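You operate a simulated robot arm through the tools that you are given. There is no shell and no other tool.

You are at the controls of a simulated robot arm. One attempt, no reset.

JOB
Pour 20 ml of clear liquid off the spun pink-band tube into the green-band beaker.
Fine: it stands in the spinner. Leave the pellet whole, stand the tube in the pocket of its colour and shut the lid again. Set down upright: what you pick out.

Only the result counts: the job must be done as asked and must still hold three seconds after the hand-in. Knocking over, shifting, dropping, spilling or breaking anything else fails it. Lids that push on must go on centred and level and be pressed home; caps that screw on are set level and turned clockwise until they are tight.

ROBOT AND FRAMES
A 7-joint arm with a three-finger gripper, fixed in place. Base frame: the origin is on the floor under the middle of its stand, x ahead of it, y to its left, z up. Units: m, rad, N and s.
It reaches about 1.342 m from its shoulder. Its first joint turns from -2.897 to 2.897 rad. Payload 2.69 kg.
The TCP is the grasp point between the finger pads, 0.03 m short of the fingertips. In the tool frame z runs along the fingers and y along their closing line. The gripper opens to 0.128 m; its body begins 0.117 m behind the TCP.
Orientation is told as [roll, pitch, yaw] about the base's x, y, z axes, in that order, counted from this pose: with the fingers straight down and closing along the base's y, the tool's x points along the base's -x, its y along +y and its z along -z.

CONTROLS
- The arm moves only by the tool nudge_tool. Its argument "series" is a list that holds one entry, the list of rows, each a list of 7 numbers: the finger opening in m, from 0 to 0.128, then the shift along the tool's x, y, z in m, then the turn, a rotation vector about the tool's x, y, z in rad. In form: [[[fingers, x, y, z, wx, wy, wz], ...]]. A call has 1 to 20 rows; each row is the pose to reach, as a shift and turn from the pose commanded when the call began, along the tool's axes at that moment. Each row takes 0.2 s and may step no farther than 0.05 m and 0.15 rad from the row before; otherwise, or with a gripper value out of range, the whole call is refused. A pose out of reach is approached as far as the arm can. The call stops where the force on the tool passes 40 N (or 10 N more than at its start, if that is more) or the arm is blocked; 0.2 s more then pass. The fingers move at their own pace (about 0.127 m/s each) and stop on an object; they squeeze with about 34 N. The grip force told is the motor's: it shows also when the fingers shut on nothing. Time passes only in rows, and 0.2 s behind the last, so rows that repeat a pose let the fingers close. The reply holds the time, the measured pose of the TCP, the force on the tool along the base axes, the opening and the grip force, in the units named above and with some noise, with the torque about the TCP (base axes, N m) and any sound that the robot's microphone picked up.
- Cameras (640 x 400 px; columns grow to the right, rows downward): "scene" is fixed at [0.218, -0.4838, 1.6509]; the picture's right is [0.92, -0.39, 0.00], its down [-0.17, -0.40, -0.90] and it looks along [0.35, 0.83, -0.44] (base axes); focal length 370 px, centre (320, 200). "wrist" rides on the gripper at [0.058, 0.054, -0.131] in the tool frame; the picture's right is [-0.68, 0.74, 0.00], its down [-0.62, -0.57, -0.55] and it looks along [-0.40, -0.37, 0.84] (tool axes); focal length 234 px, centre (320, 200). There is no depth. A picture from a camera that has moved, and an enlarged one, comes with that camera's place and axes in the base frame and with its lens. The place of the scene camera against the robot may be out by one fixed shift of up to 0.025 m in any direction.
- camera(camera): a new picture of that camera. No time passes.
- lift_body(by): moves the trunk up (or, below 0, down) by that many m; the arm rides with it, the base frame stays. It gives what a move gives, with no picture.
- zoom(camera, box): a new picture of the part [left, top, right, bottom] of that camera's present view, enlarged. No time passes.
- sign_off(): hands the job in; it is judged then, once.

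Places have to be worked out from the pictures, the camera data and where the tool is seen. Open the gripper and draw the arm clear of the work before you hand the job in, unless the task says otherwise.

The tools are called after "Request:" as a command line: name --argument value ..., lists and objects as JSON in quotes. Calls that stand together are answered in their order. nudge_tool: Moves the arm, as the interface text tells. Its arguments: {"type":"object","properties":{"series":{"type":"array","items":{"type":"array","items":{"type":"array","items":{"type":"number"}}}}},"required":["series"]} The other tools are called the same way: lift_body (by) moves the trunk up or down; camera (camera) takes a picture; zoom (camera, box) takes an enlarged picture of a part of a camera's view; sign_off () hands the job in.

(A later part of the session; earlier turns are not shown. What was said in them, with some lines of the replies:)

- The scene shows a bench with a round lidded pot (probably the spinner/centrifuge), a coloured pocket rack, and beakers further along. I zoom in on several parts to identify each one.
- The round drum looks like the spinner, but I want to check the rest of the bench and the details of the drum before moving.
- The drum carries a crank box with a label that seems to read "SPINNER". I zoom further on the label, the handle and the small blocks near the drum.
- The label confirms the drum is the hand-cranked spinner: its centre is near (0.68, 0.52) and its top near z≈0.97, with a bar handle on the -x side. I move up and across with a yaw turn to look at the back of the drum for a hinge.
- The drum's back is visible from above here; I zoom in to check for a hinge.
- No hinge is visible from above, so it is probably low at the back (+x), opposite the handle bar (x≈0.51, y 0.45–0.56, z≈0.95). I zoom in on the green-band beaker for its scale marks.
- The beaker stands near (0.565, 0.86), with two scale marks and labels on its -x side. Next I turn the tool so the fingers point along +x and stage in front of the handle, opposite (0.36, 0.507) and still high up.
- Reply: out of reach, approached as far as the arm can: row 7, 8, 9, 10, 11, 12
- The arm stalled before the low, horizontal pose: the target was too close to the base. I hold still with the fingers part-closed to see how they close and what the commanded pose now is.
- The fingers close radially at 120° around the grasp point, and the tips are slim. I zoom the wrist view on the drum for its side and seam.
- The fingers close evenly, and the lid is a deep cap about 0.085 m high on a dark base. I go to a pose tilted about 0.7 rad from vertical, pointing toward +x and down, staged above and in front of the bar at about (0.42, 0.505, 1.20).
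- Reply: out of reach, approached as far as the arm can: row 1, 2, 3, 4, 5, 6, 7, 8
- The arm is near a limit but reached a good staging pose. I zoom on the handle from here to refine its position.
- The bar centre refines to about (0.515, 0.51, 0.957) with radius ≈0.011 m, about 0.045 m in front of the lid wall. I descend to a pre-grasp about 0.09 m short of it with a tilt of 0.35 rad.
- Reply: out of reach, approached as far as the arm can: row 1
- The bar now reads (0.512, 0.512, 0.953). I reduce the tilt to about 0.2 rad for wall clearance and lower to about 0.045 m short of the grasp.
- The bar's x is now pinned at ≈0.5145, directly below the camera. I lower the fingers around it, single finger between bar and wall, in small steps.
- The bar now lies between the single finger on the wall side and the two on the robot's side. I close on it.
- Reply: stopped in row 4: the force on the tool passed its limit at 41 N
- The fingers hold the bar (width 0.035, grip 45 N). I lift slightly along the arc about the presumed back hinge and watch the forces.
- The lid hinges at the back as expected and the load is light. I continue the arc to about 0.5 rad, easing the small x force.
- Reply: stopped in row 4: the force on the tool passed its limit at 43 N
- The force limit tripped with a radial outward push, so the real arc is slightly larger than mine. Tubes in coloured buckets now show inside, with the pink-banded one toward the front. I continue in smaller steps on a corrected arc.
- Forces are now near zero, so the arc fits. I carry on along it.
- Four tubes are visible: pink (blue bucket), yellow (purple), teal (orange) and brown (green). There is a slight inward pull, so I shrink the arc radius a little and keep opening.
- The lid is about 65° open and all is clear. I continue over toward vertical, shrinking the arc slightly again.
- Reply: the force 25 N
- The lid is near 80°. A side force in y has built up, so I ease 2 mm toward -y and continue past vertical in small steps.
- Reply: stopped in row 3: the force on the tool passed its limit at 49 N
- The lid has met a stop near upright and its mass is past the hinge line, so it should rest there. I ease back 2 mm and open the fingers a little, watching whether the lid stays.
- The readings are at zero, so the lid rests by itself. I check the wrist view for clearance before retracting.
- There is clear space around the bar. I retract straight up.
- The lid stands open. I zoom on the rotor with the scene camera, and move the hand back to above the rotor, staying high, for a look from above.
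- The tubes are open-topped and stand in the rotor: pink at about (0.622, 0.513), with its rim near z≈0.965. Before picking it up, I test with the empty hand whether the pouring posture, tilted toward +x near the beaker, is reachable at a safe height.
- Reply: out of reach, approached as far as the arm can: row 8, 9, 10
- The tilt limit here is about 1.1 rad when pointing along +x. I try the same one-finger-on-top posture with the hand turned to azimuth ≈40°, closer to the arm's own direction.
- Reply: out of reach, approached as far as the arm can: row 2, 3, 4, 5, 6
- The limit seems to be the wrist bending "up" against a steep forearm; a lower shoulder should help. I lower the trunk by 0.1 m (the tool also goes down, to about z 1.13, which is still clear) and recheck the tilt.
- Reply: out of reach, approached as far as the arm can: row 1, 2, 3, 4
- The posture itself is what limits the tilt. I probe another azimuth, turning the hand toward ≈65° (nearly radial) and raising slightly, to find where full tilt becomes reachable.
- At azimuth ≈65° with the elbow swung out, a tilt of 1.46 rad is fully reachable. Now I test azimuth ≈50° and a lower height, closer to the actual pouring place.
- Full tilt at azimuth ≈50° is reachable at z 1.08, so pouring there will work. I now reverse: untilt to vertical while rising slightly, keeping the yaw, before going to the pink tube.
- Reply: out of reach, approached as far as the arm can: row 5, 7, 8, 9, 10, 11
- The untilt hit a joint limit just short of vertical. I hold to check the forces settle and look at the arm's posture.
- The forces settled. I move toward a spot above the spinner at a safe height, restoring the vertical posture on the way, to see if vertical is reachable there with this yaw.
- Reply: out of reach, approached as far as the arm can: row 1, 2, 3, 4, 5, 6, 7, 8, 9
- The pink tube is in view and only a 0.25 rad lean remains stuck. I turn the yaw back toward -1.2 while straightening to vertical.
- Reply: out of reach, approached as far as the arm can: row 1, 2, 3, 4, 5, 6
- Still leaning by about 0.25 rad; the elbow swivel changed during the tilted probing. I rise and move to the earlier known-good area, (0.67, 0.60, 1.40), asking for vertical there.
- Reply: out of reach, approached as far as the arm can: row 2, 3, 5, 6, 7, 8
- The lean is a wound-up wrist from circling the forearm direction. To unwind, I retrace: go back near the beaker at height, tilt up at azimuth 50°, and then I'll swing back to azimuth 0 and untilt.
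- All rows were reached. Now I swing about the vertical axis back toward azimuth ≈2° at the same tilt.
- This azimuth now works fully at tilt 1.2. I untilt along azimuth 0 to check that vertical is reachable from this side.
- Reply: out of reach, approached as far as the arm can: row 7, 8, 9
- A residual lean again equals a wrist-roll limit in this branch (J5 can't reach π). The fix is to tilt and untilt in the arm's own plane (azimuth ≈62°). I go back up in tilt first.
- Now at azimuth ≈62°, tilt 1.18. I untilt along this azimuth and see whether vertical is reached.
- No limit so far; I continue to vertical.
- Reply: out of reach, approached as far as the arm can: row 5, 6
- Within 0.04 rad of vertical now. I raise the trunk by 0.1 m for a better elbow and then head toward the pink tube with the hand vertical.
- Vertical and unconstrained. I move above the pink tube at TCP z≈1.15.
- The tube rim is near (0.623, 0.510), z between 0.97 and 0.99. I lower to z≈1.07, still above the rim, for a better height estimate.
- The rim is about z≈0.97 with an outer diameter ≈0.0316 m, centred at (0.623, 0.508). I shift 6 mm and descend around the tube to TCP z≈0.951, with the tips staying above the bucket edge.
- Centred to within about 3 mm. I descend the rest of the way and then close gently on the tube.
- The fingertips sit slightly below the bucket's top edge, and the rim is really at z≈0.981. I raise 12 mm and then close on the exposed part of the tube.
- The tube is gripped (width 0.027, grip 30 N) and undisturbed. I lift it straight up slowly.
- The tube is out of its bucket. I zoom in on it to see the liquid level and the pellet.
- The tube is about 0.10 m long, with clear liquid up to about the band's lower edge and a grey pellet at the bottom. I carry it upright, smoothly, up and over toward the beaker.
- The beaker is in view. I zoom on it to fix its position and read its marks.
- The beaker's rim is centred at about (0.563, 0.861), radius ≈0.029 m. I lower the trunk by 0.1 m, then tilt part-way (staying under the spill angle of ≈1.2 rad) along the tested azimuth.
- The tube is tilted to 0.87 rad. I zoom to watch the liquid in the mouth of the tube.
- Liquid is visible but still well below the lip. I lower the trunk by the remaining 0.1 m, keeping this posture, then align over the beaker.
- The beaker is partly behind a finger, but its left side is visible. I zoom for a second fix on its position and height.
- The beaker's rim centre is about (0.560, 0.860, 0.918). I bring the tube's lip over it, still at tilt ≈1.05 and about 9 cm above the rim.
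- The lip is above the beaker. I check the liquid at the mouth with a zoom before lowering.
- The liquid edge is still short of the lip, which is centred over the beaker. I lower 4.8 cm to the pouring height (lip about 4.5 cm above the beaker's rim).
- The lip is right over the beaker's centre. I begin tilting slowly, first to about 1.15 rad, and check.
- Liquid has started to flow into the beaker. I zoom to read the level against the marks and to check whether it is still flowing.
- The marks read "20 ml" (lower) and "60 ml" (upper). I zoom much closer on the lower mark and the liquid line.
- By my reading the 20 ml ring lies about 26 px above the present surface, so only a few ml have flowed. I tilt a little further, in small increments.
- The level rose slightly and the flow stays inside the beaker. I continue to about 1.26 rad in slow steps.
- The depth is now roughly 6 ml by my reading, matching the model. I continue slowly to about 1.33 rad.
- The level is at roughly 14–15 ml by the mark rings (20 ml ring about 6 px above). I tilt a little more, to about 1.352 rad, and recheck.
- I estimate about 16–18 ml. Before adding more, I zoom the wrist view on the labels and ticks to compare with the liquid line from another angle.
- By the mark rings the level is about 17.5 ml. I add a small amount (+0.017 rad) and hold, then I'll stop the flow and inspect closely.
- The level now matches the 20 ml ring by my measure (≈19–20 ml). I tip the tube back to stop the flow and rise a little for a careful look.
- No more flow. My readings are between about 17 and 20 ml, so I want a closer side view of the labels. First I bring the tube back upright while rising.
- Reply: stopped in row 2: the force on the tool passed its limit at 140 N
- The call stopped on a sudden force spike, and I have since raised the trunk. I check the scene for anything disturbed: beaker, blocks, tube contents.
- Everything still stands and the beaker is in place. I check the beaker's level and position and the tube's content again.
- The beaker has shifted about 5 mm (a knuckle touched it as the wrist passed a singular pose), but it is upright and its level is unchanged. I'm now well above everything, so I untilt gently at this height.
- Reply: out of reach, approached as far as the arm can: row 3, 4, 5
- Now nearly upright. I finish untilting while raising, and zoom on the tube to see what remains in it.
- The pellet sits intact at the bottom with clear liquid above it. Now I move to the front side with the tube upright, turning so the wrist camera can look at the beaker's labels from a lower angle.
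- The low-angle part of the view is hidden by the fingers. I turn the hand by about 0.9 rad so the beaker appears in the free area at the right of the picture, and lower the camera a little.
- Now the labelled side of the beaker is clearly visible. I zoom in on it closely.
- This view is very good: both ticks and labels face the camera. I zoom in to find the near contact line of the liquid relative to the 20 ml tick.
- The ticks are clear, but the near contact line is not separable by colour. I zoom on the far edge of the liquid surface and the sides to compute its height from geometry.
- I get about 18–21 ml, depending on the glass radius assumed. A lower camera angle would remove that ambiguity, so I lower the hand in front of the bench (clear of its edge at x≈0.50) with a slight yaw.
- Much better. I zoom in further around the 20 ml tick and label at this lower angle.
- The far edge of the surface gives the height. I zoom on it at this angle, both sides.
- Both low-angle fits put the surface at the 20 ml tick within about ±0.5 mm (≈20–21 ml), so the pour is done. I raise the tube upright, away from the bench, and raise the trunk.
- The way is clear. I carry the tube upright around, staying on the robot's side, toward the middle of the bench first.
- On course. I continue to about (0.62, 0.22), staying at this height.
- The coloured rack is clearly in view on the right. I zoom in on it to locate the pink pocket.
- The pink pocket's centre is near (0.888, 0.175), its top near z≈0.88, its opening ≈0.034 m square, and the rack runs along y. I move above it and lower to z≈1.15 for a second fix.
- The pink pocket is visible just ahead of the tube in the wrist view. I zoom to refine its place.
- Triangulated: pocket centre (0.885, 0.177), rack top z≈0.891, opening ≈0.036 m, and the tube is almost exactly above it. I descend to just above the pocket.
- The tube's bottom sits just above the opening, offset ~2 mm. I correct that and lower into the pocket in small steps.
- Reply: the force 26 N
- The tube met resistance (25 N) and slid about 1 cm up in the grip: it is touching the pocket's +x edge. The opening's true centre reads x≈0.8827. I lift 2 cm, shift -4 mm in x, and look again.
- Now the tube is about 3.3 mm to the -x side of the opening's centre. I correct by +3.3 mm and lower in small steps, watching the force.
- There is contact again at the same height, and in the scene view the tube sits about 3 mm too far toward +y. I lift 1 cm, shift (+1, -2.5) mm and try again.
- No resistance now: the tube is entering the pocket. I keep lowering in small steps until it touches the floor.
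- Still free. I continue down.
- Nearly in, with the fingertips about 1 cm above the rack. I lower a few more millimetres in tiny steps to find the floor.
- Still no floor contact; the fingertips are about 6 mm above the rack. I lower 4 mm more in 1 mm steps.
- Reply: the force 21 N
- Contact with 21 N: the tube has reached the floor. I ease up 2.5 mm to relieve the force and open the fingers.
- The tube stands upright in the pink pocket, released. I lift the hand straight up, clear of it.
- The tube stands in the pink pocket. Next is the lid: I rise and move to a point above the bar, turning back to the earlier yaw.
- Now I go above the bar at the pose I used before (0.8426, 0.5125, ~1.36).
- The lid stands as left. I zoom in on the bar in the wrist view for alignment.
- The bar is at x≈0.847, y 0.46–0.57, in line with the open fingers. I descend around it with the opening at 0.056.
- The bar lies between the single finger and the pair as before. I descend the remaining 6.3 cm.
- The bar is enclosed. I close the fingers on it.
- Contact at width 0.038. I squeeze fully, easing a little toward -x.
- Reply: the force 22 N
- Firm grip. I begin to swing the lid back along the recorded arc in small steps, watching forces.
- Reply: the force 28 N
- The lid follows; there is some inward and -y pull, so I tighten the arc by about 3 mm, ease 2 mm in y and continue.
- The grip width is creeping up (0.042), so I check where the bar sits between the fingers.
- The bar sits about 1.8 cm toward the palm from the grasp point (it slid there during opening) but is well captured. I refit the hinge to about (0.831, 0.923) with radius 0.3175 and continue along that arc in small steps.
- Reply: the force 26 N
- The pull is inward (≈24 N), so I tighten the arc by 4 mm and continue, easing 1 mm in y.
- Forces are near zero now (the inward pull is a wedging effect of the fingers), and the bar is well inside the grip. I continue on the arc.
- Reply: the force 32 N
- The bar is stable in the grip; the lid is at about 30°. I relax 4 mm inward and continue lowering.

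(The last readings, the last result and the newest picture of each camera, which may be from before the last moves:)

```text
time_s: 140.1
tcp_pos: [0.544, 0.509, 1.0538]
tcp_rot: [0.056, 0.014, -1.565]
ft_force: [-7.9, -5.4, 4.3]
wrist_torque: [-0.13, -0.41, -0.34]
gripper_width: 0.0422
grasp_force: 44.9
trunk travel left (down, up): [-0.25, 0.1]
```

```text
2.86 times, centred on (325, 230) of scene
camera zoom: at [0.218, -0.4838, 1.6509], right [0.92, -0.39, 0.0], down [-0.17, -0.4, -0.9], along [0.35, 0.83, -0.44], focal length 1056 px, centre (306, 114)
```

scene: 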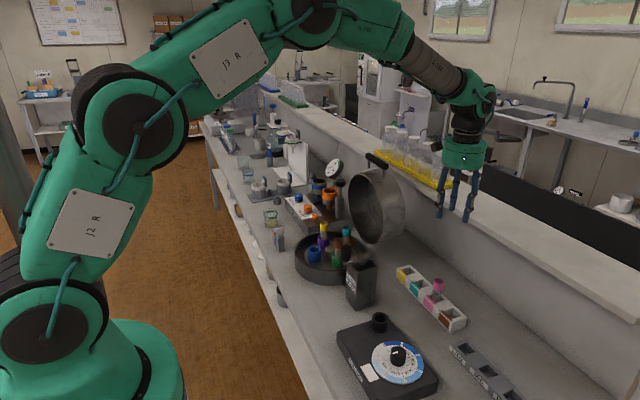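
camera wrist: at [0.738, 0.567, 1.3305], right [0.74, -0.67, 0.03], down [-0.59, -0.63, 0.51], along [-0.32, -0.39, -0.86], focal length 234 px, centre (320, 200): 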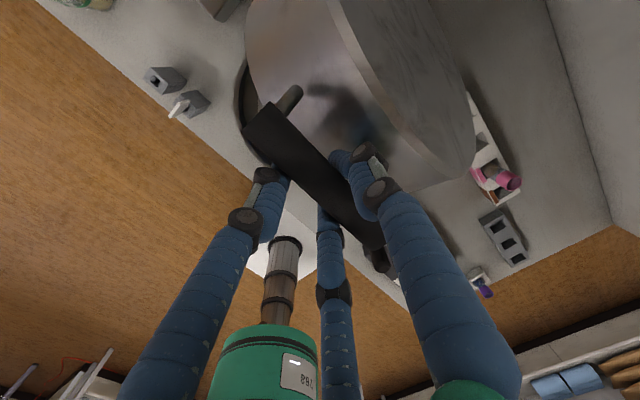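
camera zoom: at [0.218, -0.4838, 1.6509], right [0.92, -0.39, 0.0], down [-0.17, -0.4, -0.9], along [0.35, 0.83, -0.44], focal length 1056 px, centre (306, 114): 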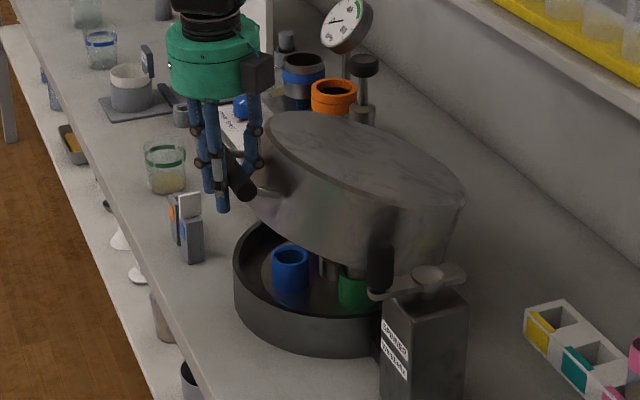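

Good, near-zero forces at about 23° open. I lower further in half-steps.

Request:
nudge_tool --series '[[[0.0, 0, -0.0048, 0.0083, 0, 0, 0], [0.0, 0, -0.0096, 0.0165, 0, 0, 0], [0.0, 0, -0.0139, 0.025, 0, 0, 0], [0.0, 0, -0.0182, 0.0334, 0, 0, 0], [0.0, 0, -0.022, 0.0422, 0, 0, 0], [0.0, 0, -0.0257, 0.0509, 0, 0, 0]]]'

Request:
zoom --camera "scene" --box '[250, 170, 400, 300]'

Request:
camera --camera "wrist"

```text
time_s: 141.5
tcp_pos: [0.5234, 0.5092, 1.0019]
tcp_rot: [0.057, 0.016, -1.567]
ft_force: [2.0, 3.8, 1.0]
wrist_torque: [-0.55, -0.68, -1.27]
gripper_width: 0.0383
grasp_force: 44.9
trunk travel left (down, up): [-0.25, 0.1]
```

```text
3.08 times, centred on (325, 235) of scene
camera zoom: at [0.218, -0.4838, 1.6509], right [0.92, -0.39, 0.0], down [-0.17, -0.4, -0.9], along [0.35, 0.83, -0.44], focal length 1137 px, centre (305, 92)
```

zoom: 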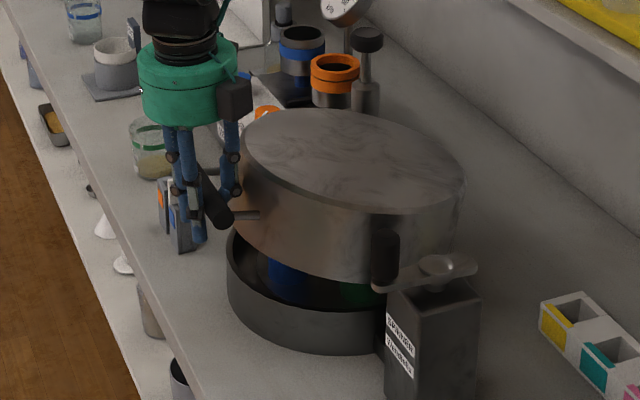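

```text
taken
camera wrist: at [0.5683, 0.5666, 1.1361], right [0.74, -0.67, 0.03], down [-0.59, -0.63, 0.51], along [-0.32, -0.39, -0.86], focal length 234 px, centre (320, 200)
```

wrist: 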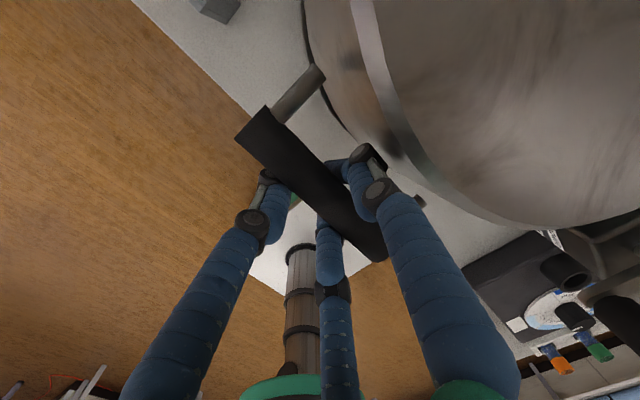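

About 12° left. I continue gently to near closing.

Request:
nudge_tool --series '[[[0.0, 0, -0.0033, 0.009, 0, 0, 0], [0.0, 0, -0.0064, 0.018, 0, 0, 0], [0.0, 0, -0.0092, 0.0271, 0, 0, 0], [0.0, 0, -0.0119, 0.0362, 0, 0, 0], [0.0, 0, -0.014, 0.0455, 0, 0, 0]]]'

Request:
zoom --camera "scene" --box '[250, 170, 400, 300]'

```text
time_s: 142.7
tcp_pos: [0.5107, 0.5092, 0.9537]
tcp_rot: [0.056, 0.016, -1.565]
ft_force: [0.8, -15.4, 2.5]
wrist_torque: [0.1, -0.85, -1.18]
gripper_width: 0.0384
grasp_force: 45.1
trunk travel left (down, up): [-0.25, 0.1]
```

```text
3.08 times, centred on (325, 235) of scene
camera zoom: at [0.218, -0.4838, 1.6509], right [0.92, -0.39, 0.0], down [-0.17, -0.4, -0.9], along [0.35, 0.83, -0.44], focal length 1137 px, centre (305, 92)
```

zoom: 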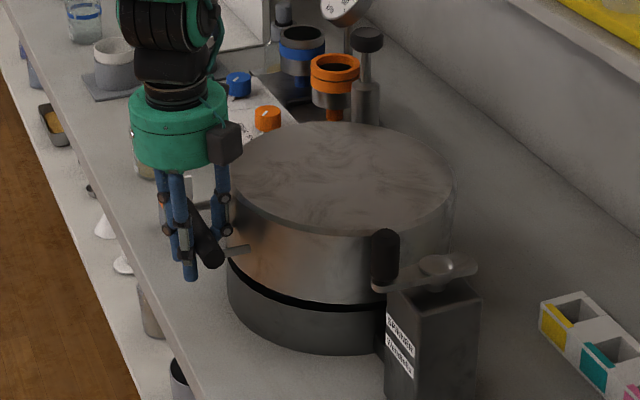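

Nearly shut. I lower the last ~2 cm in small steps until it seats.

Request:
nudge_tool --series '[[[0.0, 0, -0.001, 0.004, 0, 0, 0], [0.0, 0, -0.0018, 0.008, 0, 0, 0], [0.0, 0, -0.0025, 0.012, 0, 0, 0], [0.0, 0, -0.003, 0.016, 0, 0, 0]]]'

Request:
zoom --camera "scene" --box '[270, 200, 380, 290]'

```text
time_s: 143.7
tcp_pos: [0.5087, 0.5104, 0.94]
tcp_rot: [0.058, 0.018, -1.566]
ft_force: [4.3, -27.7, 16.3]
wrist_torque: [-0.51, -0.56, -0.85]
gripper_width: 0.0388
grasp_force: 45.1
trunk travel left (down, up): [-0.25, 0.1]
```

```text
4.44 times, centred on (325, 245) of scene
camera zoom: at [0.218, -0.4838, 1.6509], right [0.92, -0.39, 0.0], down [-0.17, -0.4, -0.9], along [0.35, 0.83, -0.44], focal length 1642 px, centre (298, 0)
```

zoom: 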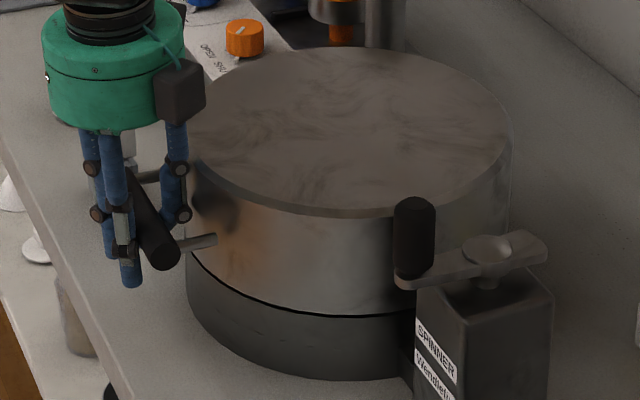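

The lid is seated (16 N upward reaction) and level on its base. I open the fingers a little to release the bar.

Request:
nudge_tool --series '[[[0.02, -0.001, 0, 0, 0, 0, 0], [0.036, -0.001, 0, 0, 0, 0, 0], [0.042, -0.001, 0, 0, 0, 0, 0], [0.047, -0.001, 0, 0, 0, 0, 0], [0.047, -0.001, 0, 0, 0, 0, 0], [0.047, -0.001, 0, 0, 0, 0, 0]]]'

Request:
zoom --camera "wrist" --box '[230, 80, 420, 250]'

Request:
zoom --camera "scene" --box '[270, 200, 380, 290]'

```text
time_s: 145.1
tcp_pos: [0.5089, 0.5096, 0.939]
tcp_rot: [0.057, 0.016, -1.566]
ft_force: [-2.0, 0.2, 0.7]
wrist_torque: [-0.05, -0.08, 0.02]
gripper_width: 0.0453
grasp_force: 0.1
trunk travel left (down, up): [-0.25, 0.1]
```

```text
2.35 times, centred on (325, 165) of wrist
camera zoom: at [0.5536, 0.567, 1.0734], right [0.74, -0.67, 0.03], down [-0.59, -0.63, 0.51], along [-0.32, -0.39, -0.86], focal length 551 px, centre (308, 282)
```

zoom: 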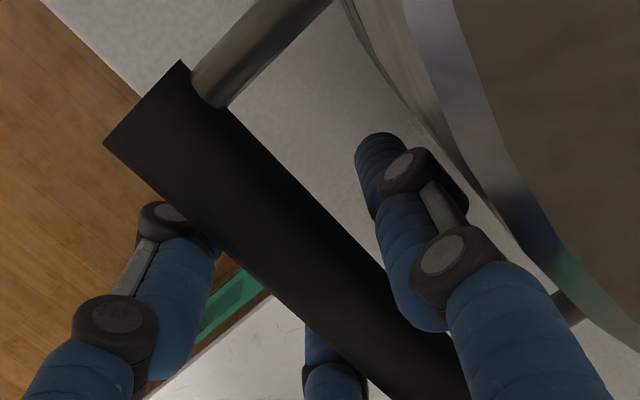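

```text
4.44 times, centred on (325, 245) of scene
camera zoom: at [0.218, -0.4838, 1.6509], right [0.92, -0.39, 0.0], down [-0.17, -0.4, -0.9], along [0.35, 0.83, -0.44], focal length 1642 px, centre (298, 0)
```

zoom: 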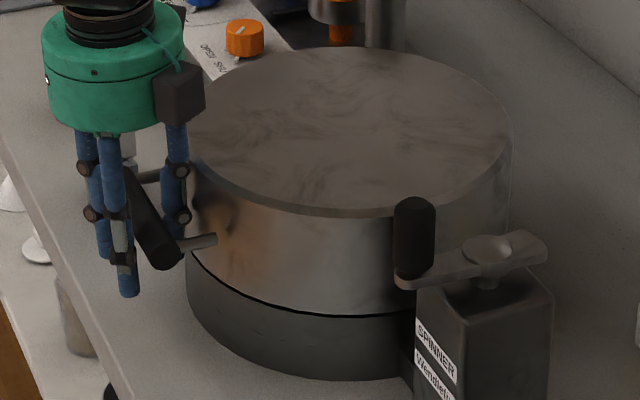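

Released with no forces. I shift 3 mm toward -x for clearance on both sides and lift straight up, slowly at first.

Request:
nudge_tool --series '[[[0.049, -0.001, -0.003, 0, 0, 0, 0], [0.049, -0.001, -0.0027, -0.006, 0, 0, 0], [0.049, -0.001, -0.0019, -0.02, 0, 0, 0], [0.049, -0.001, -0.0007, -0.04, 0, 0, 0], [0.049, -0.001, 0.0006, -0.062, 0, 0, 0], [0.049, -0.001, 0.0023, -0.09, 0, 0, 0], [0.049, -0.001, 0.004, -0.12, 0, 0, 0]]]'

Request:
camera --camera "wrist"

Request:
zoom --camera "scene" --box '[250, 180, 390, 290]'

```text
time_s: 146.7
tcp_pos: [0.505, 0.5066, 1.0598]
tcp_rot: [0.059, 0.015, -1.566]
ft_force: [0.3, 0.3, -0.2]
wrist_torque: [0.03, -0.01, 0.02]
gripper_width: 0.0489
grasp_force: 0.1
trunk travel left (down, up): [-0.25, 0.1]
```

```text
taken
camera wrist: at [0.5492, 0.5641, 1.195], right [0.74, -0.67, 0.03], down [-0.59, -0.63, 0.51], along [-0.32, -0.39, -0.86], focal length 234 px, centre (320, 200)
```

wrist: 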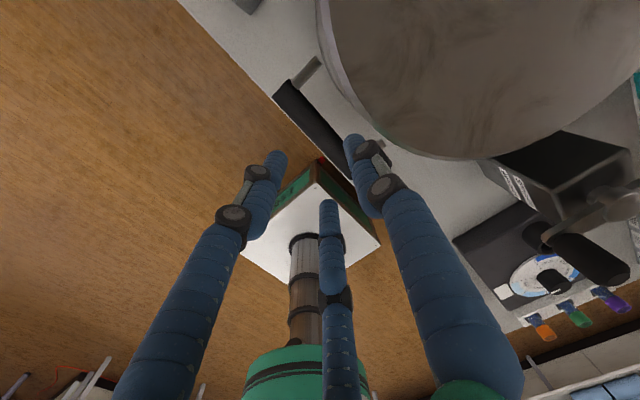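

```text
3.64 times, centred on (320, 235) of scene
camera zoom: at [0.218, -0.4838, 1.6509], right [0.92, -0.39, 0.0], down [-0.17, -0.4, -0.9], along [0.35, 0.83, -0.44], focal length 1344 px, centre (320, 73)
```

zoom: 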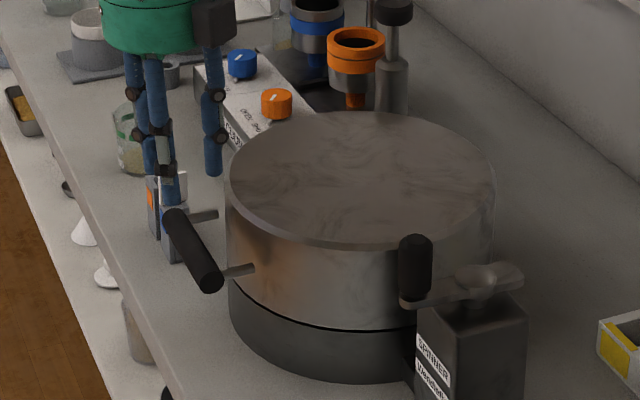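

The hand is clear and the lid is down. I compare the drum and its surroundings with the start using the same zoom boxes.

Request:
zoom --camera "scene" --box '[255, 180, 405, 320]'

Request:
zoom --camera "scene" --box '[320, 240, 540, 400]'

Request:
zoom --camera "scene" --box '[258, 200, 288, 230]'

```text
2.86 times, centred on (330, 250) of scene
camera zoom: at [0.218, -0.4838, 1.6509], right [0.92, -0.39, 0.0], down [-0.17, -0.4, -0.9], along [0.35, 0.83, -0.44], focal length 1056 px, centre (291, 57)
```

zoom: 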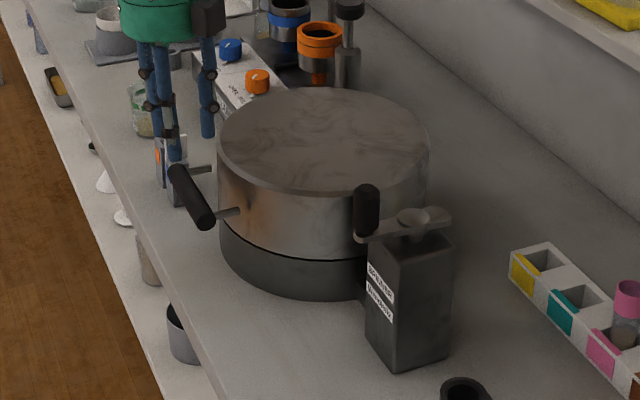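

```text
2.50 times, centred on (430, 320) of scene
camera zoom: at [0.218, -0.4838, 1.6509], right [0.92, -0.39, 0.0], down [-0.17, -0.4, -0.9], along [0.35, 0.83, -0.44], focal length 924 px, centre (45, -100)
```

zoom: 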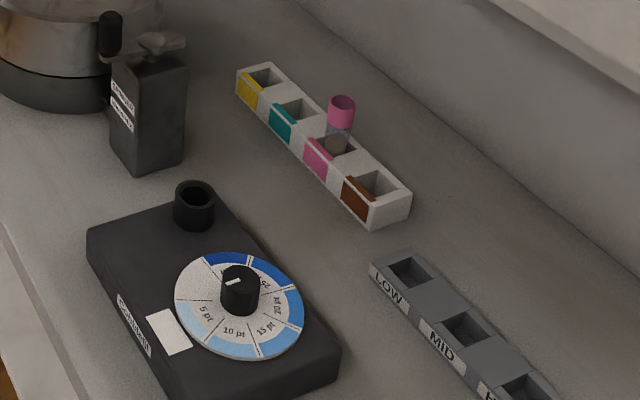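

```text
13.33 times, centred on (273, 215) of scene
camera zoom: at [0.218, -0.4838, 1.6509], right [0.92, -0.39, 0.0], down [-0.17, -0.4, -0.9], along [0.35, 0.83, -0.44], focal length 4927 px, centre (947, 0)
```

zoom: 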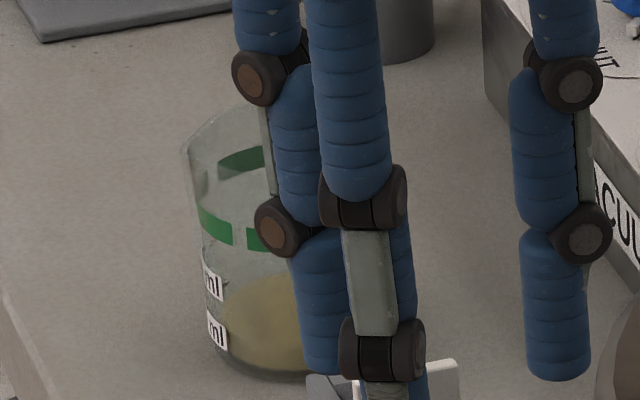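

The drum, rack and dial match the start. To be sure of the volume, I use the now-empty hand for one more low-angle look at the beaker from the front; first I rise and swing there.

Request:
nudge_tool --series '[[[0.06, 0.01, -0.01, -0.04, 0.007, 0, -0.05], [0.06, 0.025, -0.025, -0.08, 0.014, 0, -0.12], [0.06, 0.045, -0.045, -0.115, 0.021, 0, -0.2], [0.06, 0.07, -0.07, -0.145, 0.029, 0, -0.28], [0.06, 0.095, -0.093, -0.168, 0.036, 0, -0.37], [0.06, 0.118, -0.115, -0.185, 0.043, 0, -0.46], [0.06, 0.135, -0.132, -0.194, 0.05, 0, -0.53], [0.06, 0.147, -0.1432, -0.197, 0.058, 0, -0.6]]]'

Request:
nudge_tool --series '[[[0.06, 0, 0, 0, 0, 0, -0.1], [0.06, 0, 0, 0, 0, 0, -0.2], [0.06, 0, 0, 0, 0, 0, -0.32], [0.06, 0, 0, 0, 0, 0, -0.44], [0.06, 0, 0, 0, 0, 0, -0.55], [0.06, 0, 0, 0, 0, 0, -0.66]]]'

```text
time_s: 148.5
tcp_pos: [0.3514, 0.6509, 1.249]
tcp_rot: [0.001, -0.003, -0.963]
ft_force: [-0.6, 0.7, 0.6]
wrist_torque: [-0.02, -0.01, -0.03]
gripper_width: 0.0598
grasp_force: 0.0
trunk travel left (down, up): [-0.25, 0.1]
```

```text
time_s: 149.9
tcp_pos: [0.3507, 0.6493, 1.249]
tcp_rot: [-0.003, -0.004, -0.303]
ft_force: [0.4, 0.9, 0.4]
wrist_torque: [-0.04, -0.02, 0.03]
gripper_width: 0.06
grasp_force: 0.1
trunk travel left (down, up): [-0.25, 0.1]
```

Next, to the front position at (0.245, 0.865), then lower.

Request:
nudge_tool --series '[[[0.06, 0.0235, 0.025, 0.021, 0, 0, 0], [0.06, 0.047, 0.05, 0.043, 0, 0, 0], [0.06, 0.0706, 0.0749, 0.064, 0, 0, 0], [0.06, 0.0941, 0.0999, 0.086, 0, 0, 0], [0.06, 0.1176, 0.1249, 0.107, 0, 0, 0], [0.06, 0.1412, 0.1498, 0.129, 0, 0, 0], [0.06, 0.1647, 0.1748, 0.15, 0, 0, 0]]]'

Request:
nudge_tool --series '[[[0.06, 0, 0, 0.03, 0.02, -0.022, 0], [0.06, 0, 0, 0.065, 0.05, -0.055, 0], [0.06, 0, 0, 0.1, 0.08, -0.087, 0], [0.06, 0, 0, 0.135, 0.11, -0.12, 0], [0.06, 0, 0, 0.17, 0.14, -0.152, 0], [0.06, 0, 0, 0.205, 0.17, -0.185, 0], [0.06, 0, 0, 0.235, 0.19, -0.207, 0], [0.06, 0, 0, 0.255, 0.204, -0.222, 0], [0.06, 0, 0, 0.255, 0.204, -0.222, 0]]]'

Request:
camera --camera "wrist"

```text
time_s: 151.5
tcp_pos: [0.2455, 0.8675, 1.0992]
tcp_rot: [-0.001, -0.003, -0.304]
ft_force: [-0.3, -0.8, -0.1]
wrist_torque: [-0.02, 0.0, 0.02]
gripper_width: 0.0599
grasp_force: 0.0
trunk travel left (down, up): [-0.25, 0.1]
```

```text
time_s: 153.5
tcp_pos: [0.2458, 0.863, 0.8437]
tcp_rot: [-0.21, -0.223, -0.281]
ft_force: [0.4, 0.1, -0.4]
wrist_torque: [0.01, -0.02, -0.02]
gripper_width: 0.06
grasp_force: 0.1
trunk travel left (down, up): [-0.25, 0.1]
```

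```text
taken
camera wrist: at [0.1872, 0.9642, 0.9455], right [0.87, 0.5, 0.0], down [0.32, -0.55, 0.77], along [0.39, -0.67, -0.63], focal length 234 px, centre (320, 200)
```

wrist: 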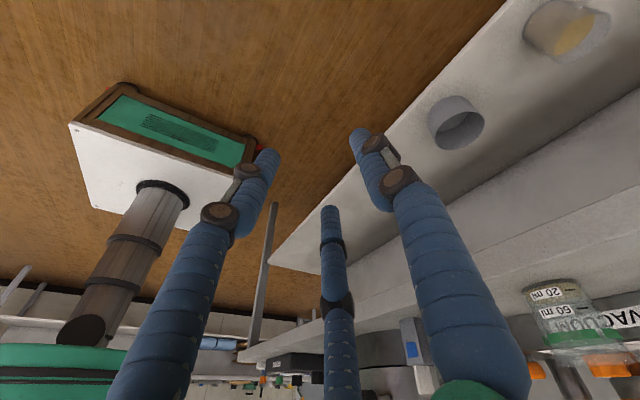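

The beaker now appears at a much lower angle. I zoom in on the labels and the liquid line.

Request:
zoom --camera "wrist" --box '[515, 270, 600, 340]'

Request:
zoom --camera "wrist" --box '[545, 275, 590, 315]'

Request:
zoom --camera "wrist" --box '[515, 275, 560, 315]'

```text
5.71 times, centred on (558, 305) of wrist
camera zoom: at [0.1872, 0.9642, 0.9455], right [0.87, 0.5, 0.0], down [0.32, -0.55, 0.77], along [0.39, -0.67, -0.63], focal length 1338 px, centre (-1037, -400)
```

zoom: 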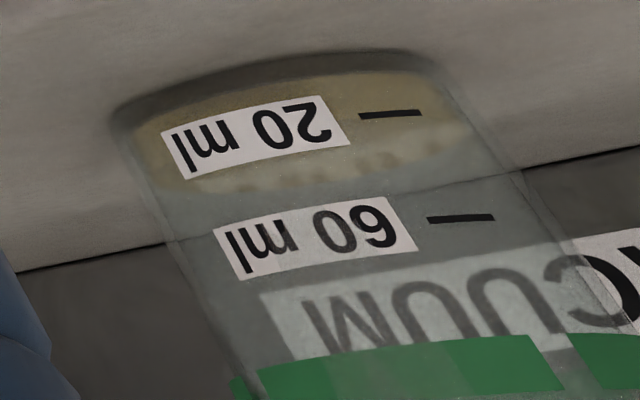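

```text
10.00 times, centred on (568, 295) of wrist
camera zoom: at [0.1872, 0.9642, 0.9455], right [0.87, 0.5, 0.0], down [0.32, -0.55, 0.77], along [0.39, -0.67, -0.63], focal length 2342 px, centre (-2155, -750)
```

zoom: 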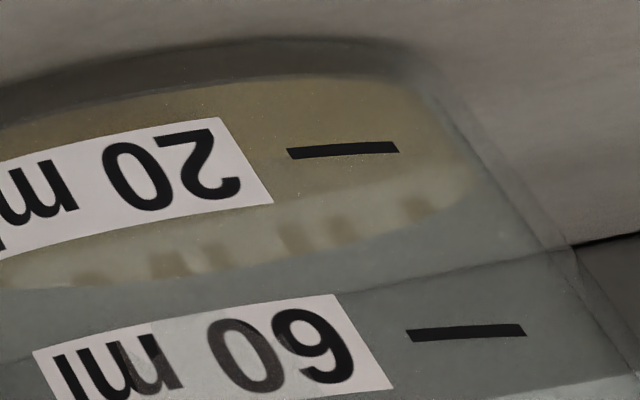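

```text
10.00 times, centred on (538, 295) of wrist
camera zoom: at [0.1872, 0.9642, 0.9455], right [0.87, 0.5, 0.0], down [0.32, -0.55, 0.77], along [0.39, -0.67, -0.63], focal length 2342 px, centre (-1855, -750)
```

zoom: 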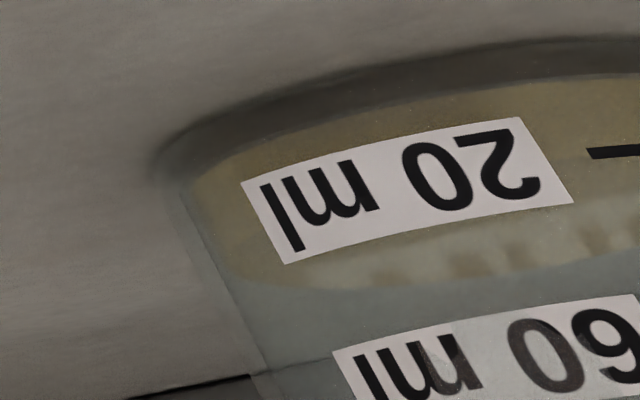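

At this grazing angle the far edge of the surface works out to z≈0.8625, against 0.8628 for the 20 ml tick, i.e. about 19–20 ml. The pour is right, so I untilt and raise the empty hand away from the bench.

Request:
nudge_tool --series '[[[0.06, -0.0083, -0.0075, -0.0358, -0.025, 0.028, 0], [0.06, -0.0165, -0.015, -0.0716, -0.05, 0.055, 0], [0.06, -0.0248, -0.0225, -0.1074, -0.077, 0.083, 0], [0.06, -0.033, -0.03, -0.1433, -0.102, 0.111, 0], [0.06, -0.0413, -0.0375, -0.1791, -0.128, 0.139, 0], [0.06, -0.0495, -0.045, -0.2149, -0.153, 0.167, 0], [0.06, -0.0578, -0.0525, -0.2507, -0.179, 0.194, 0], [0.06, -0.066, -0.06, -0.2865, -0.204, 0.222, 0]]]'

Request:
camera --camera "scene"

Request:
zoom --camera "scene" --box '[255, 205, 315, 265]'

Request:
zoom --camera "scene" --box '[390, 255, 480, 340]'

```text
time_s: 155.3
tcp_pos: [0.2465, 0.8668, 1.1413]
tcp_rot: [-0.003, -0.004, -0.306]
ft_force: [0.0, -0.4, -0.2]
wrist_torque: [0.07, 0.0, 0.0]
gripper_width: 0.0597
grasp_force: 0.2
trunk travel left (down, up): [-0.25, 0.1]
```

```text
taken
```

scene: 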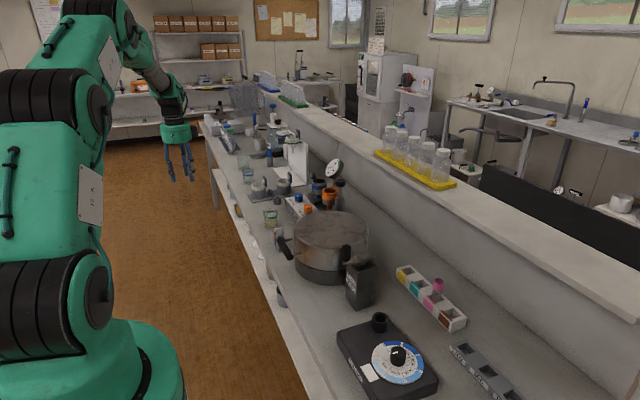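

```text
6.67 times, centred on (285, 235) of scene
camera zoom: at [0.218, -0.4838, 1.6509], right [0.92, -0.39, 0.0], down [-0.17, -0.4, -0.9], along [0.35, 0.83, -0.44], focal length 2464 px, centre (553, -33)
```

zoom: 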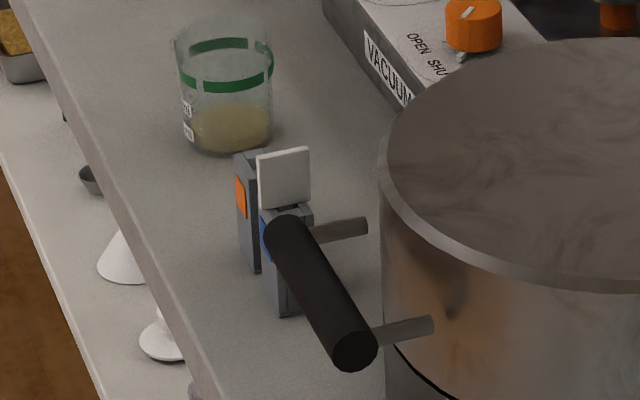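

```text
4.71 times, centred on (435, 298) of scene
camera zoom: at [0.218, -0.4838, 1.6509], right [0.92, -0.39, 0.0], down [-0.17, -0.4, -0.9], along [0.35, 0.83, -0.44], focal length 1739 px, centre (-221, -259)
```

zoom: 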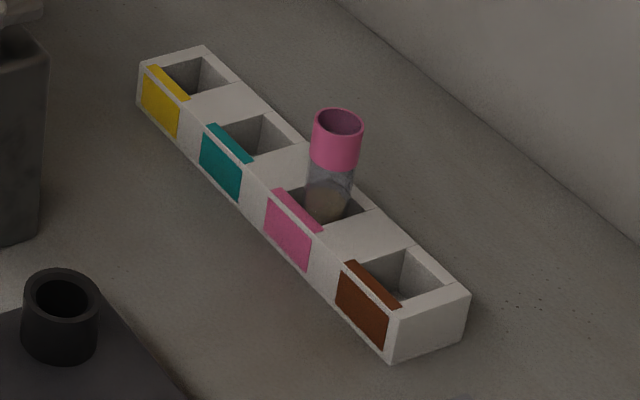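

Everything stands as at the start: lid shut, blocks and rack unmoved, tube upright in its pink pocket. I raise the hand a bit more and open the gripper fully.

Request:
nudge_tool --series '[[[0.08, 0, 0, -0.03, 0, 0, 0], [0.1, 0, 0, -0.06, 0, 0, 0], [0.128, 0, 0, -0.1, 0, 0, 0], [0.128, 0, 0, -0.14, 0, 0, 0], [0.128, 0, 0, -0.16, 0, 0, 0], [0.128, 0, 0, -0.16, 0, 0, 0]]]'

Request:
zoom --camera "scene" --box '[220, 120, 480, 340]'

```text
time_s: 156.7
tcp_pos: [0.2472, 0.8672, 1.3074]
tcp_rot: [-0.003, -0.004, -0.306]
ft_force: [0.8, -0.2, 0.6]
wrist_torque: [0.0, 0.0, -0.02]
gripper_width: 0.1282
grasp_force: 0.1
trunk travel left (down, up): [-0.25, 0.1]
```

```text
1.82 times, centred on (350, 230) of scene
camera zoom: at [0.218, -0.4838, 1.6509], right [0.92, -0.39, 0.0], down [-0.17, -0.4, -0.9], along [0.35, 0.83, -0.44], focal length 672 px, centre (266, 146)
```

zoom: 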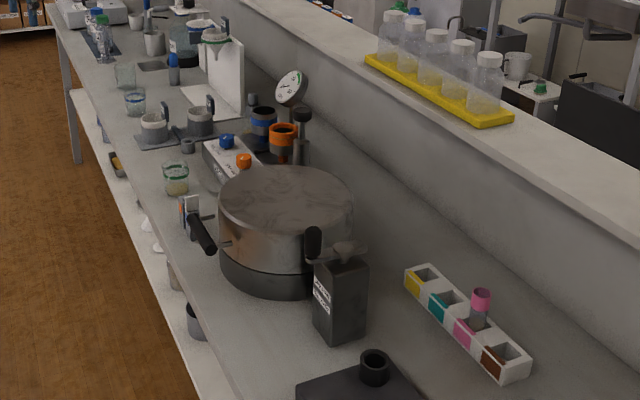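

All parts are done: about 20 ml is in the green-band beaker, the tube stands upright in the pink pocket, the spinner's lid is shut, and the arm is clear with the gripper open. I hand the job in.

Request:
sign_off

```text
The job is handed in.
```

I've handed the job in: about 20 ml of clear liquid is in the green-band beaker. One thing went wrong along the way: I bumped the beaker and it moved about 5 mm.

- **Volume:** camera readings of the liquid level against the 20 ml tick ranged from roughly 18 to 22 ml. The last and lowest-angle reading gave 19–20 ml.
- **Pellet:** it still looked whole at the bottom of the tube when I checked after the pour. I only saw it through the cameras.
- **Tube:** it stands upright in the pink pocket. On the way in, it caught the pocket's edge twice and slid about 1 cm up in the grip, but it went in cleanly after I realigned it.
- **Lid:** the spinner's lid is shut and looks the same as at the start.
- **Beaker bump:** while I was bringing the tube back upright, the wrist jerked, a finger touched the beaker, and the force reading spiked to 140 N. The beaker stayed upright, its level did not change and I saw no spill. I left it where it ended up, so it may count against the "no shifting" rule.

As far as I could see in the final pictures, nothing else moved. The arm is clear of the bench with the gripper open.
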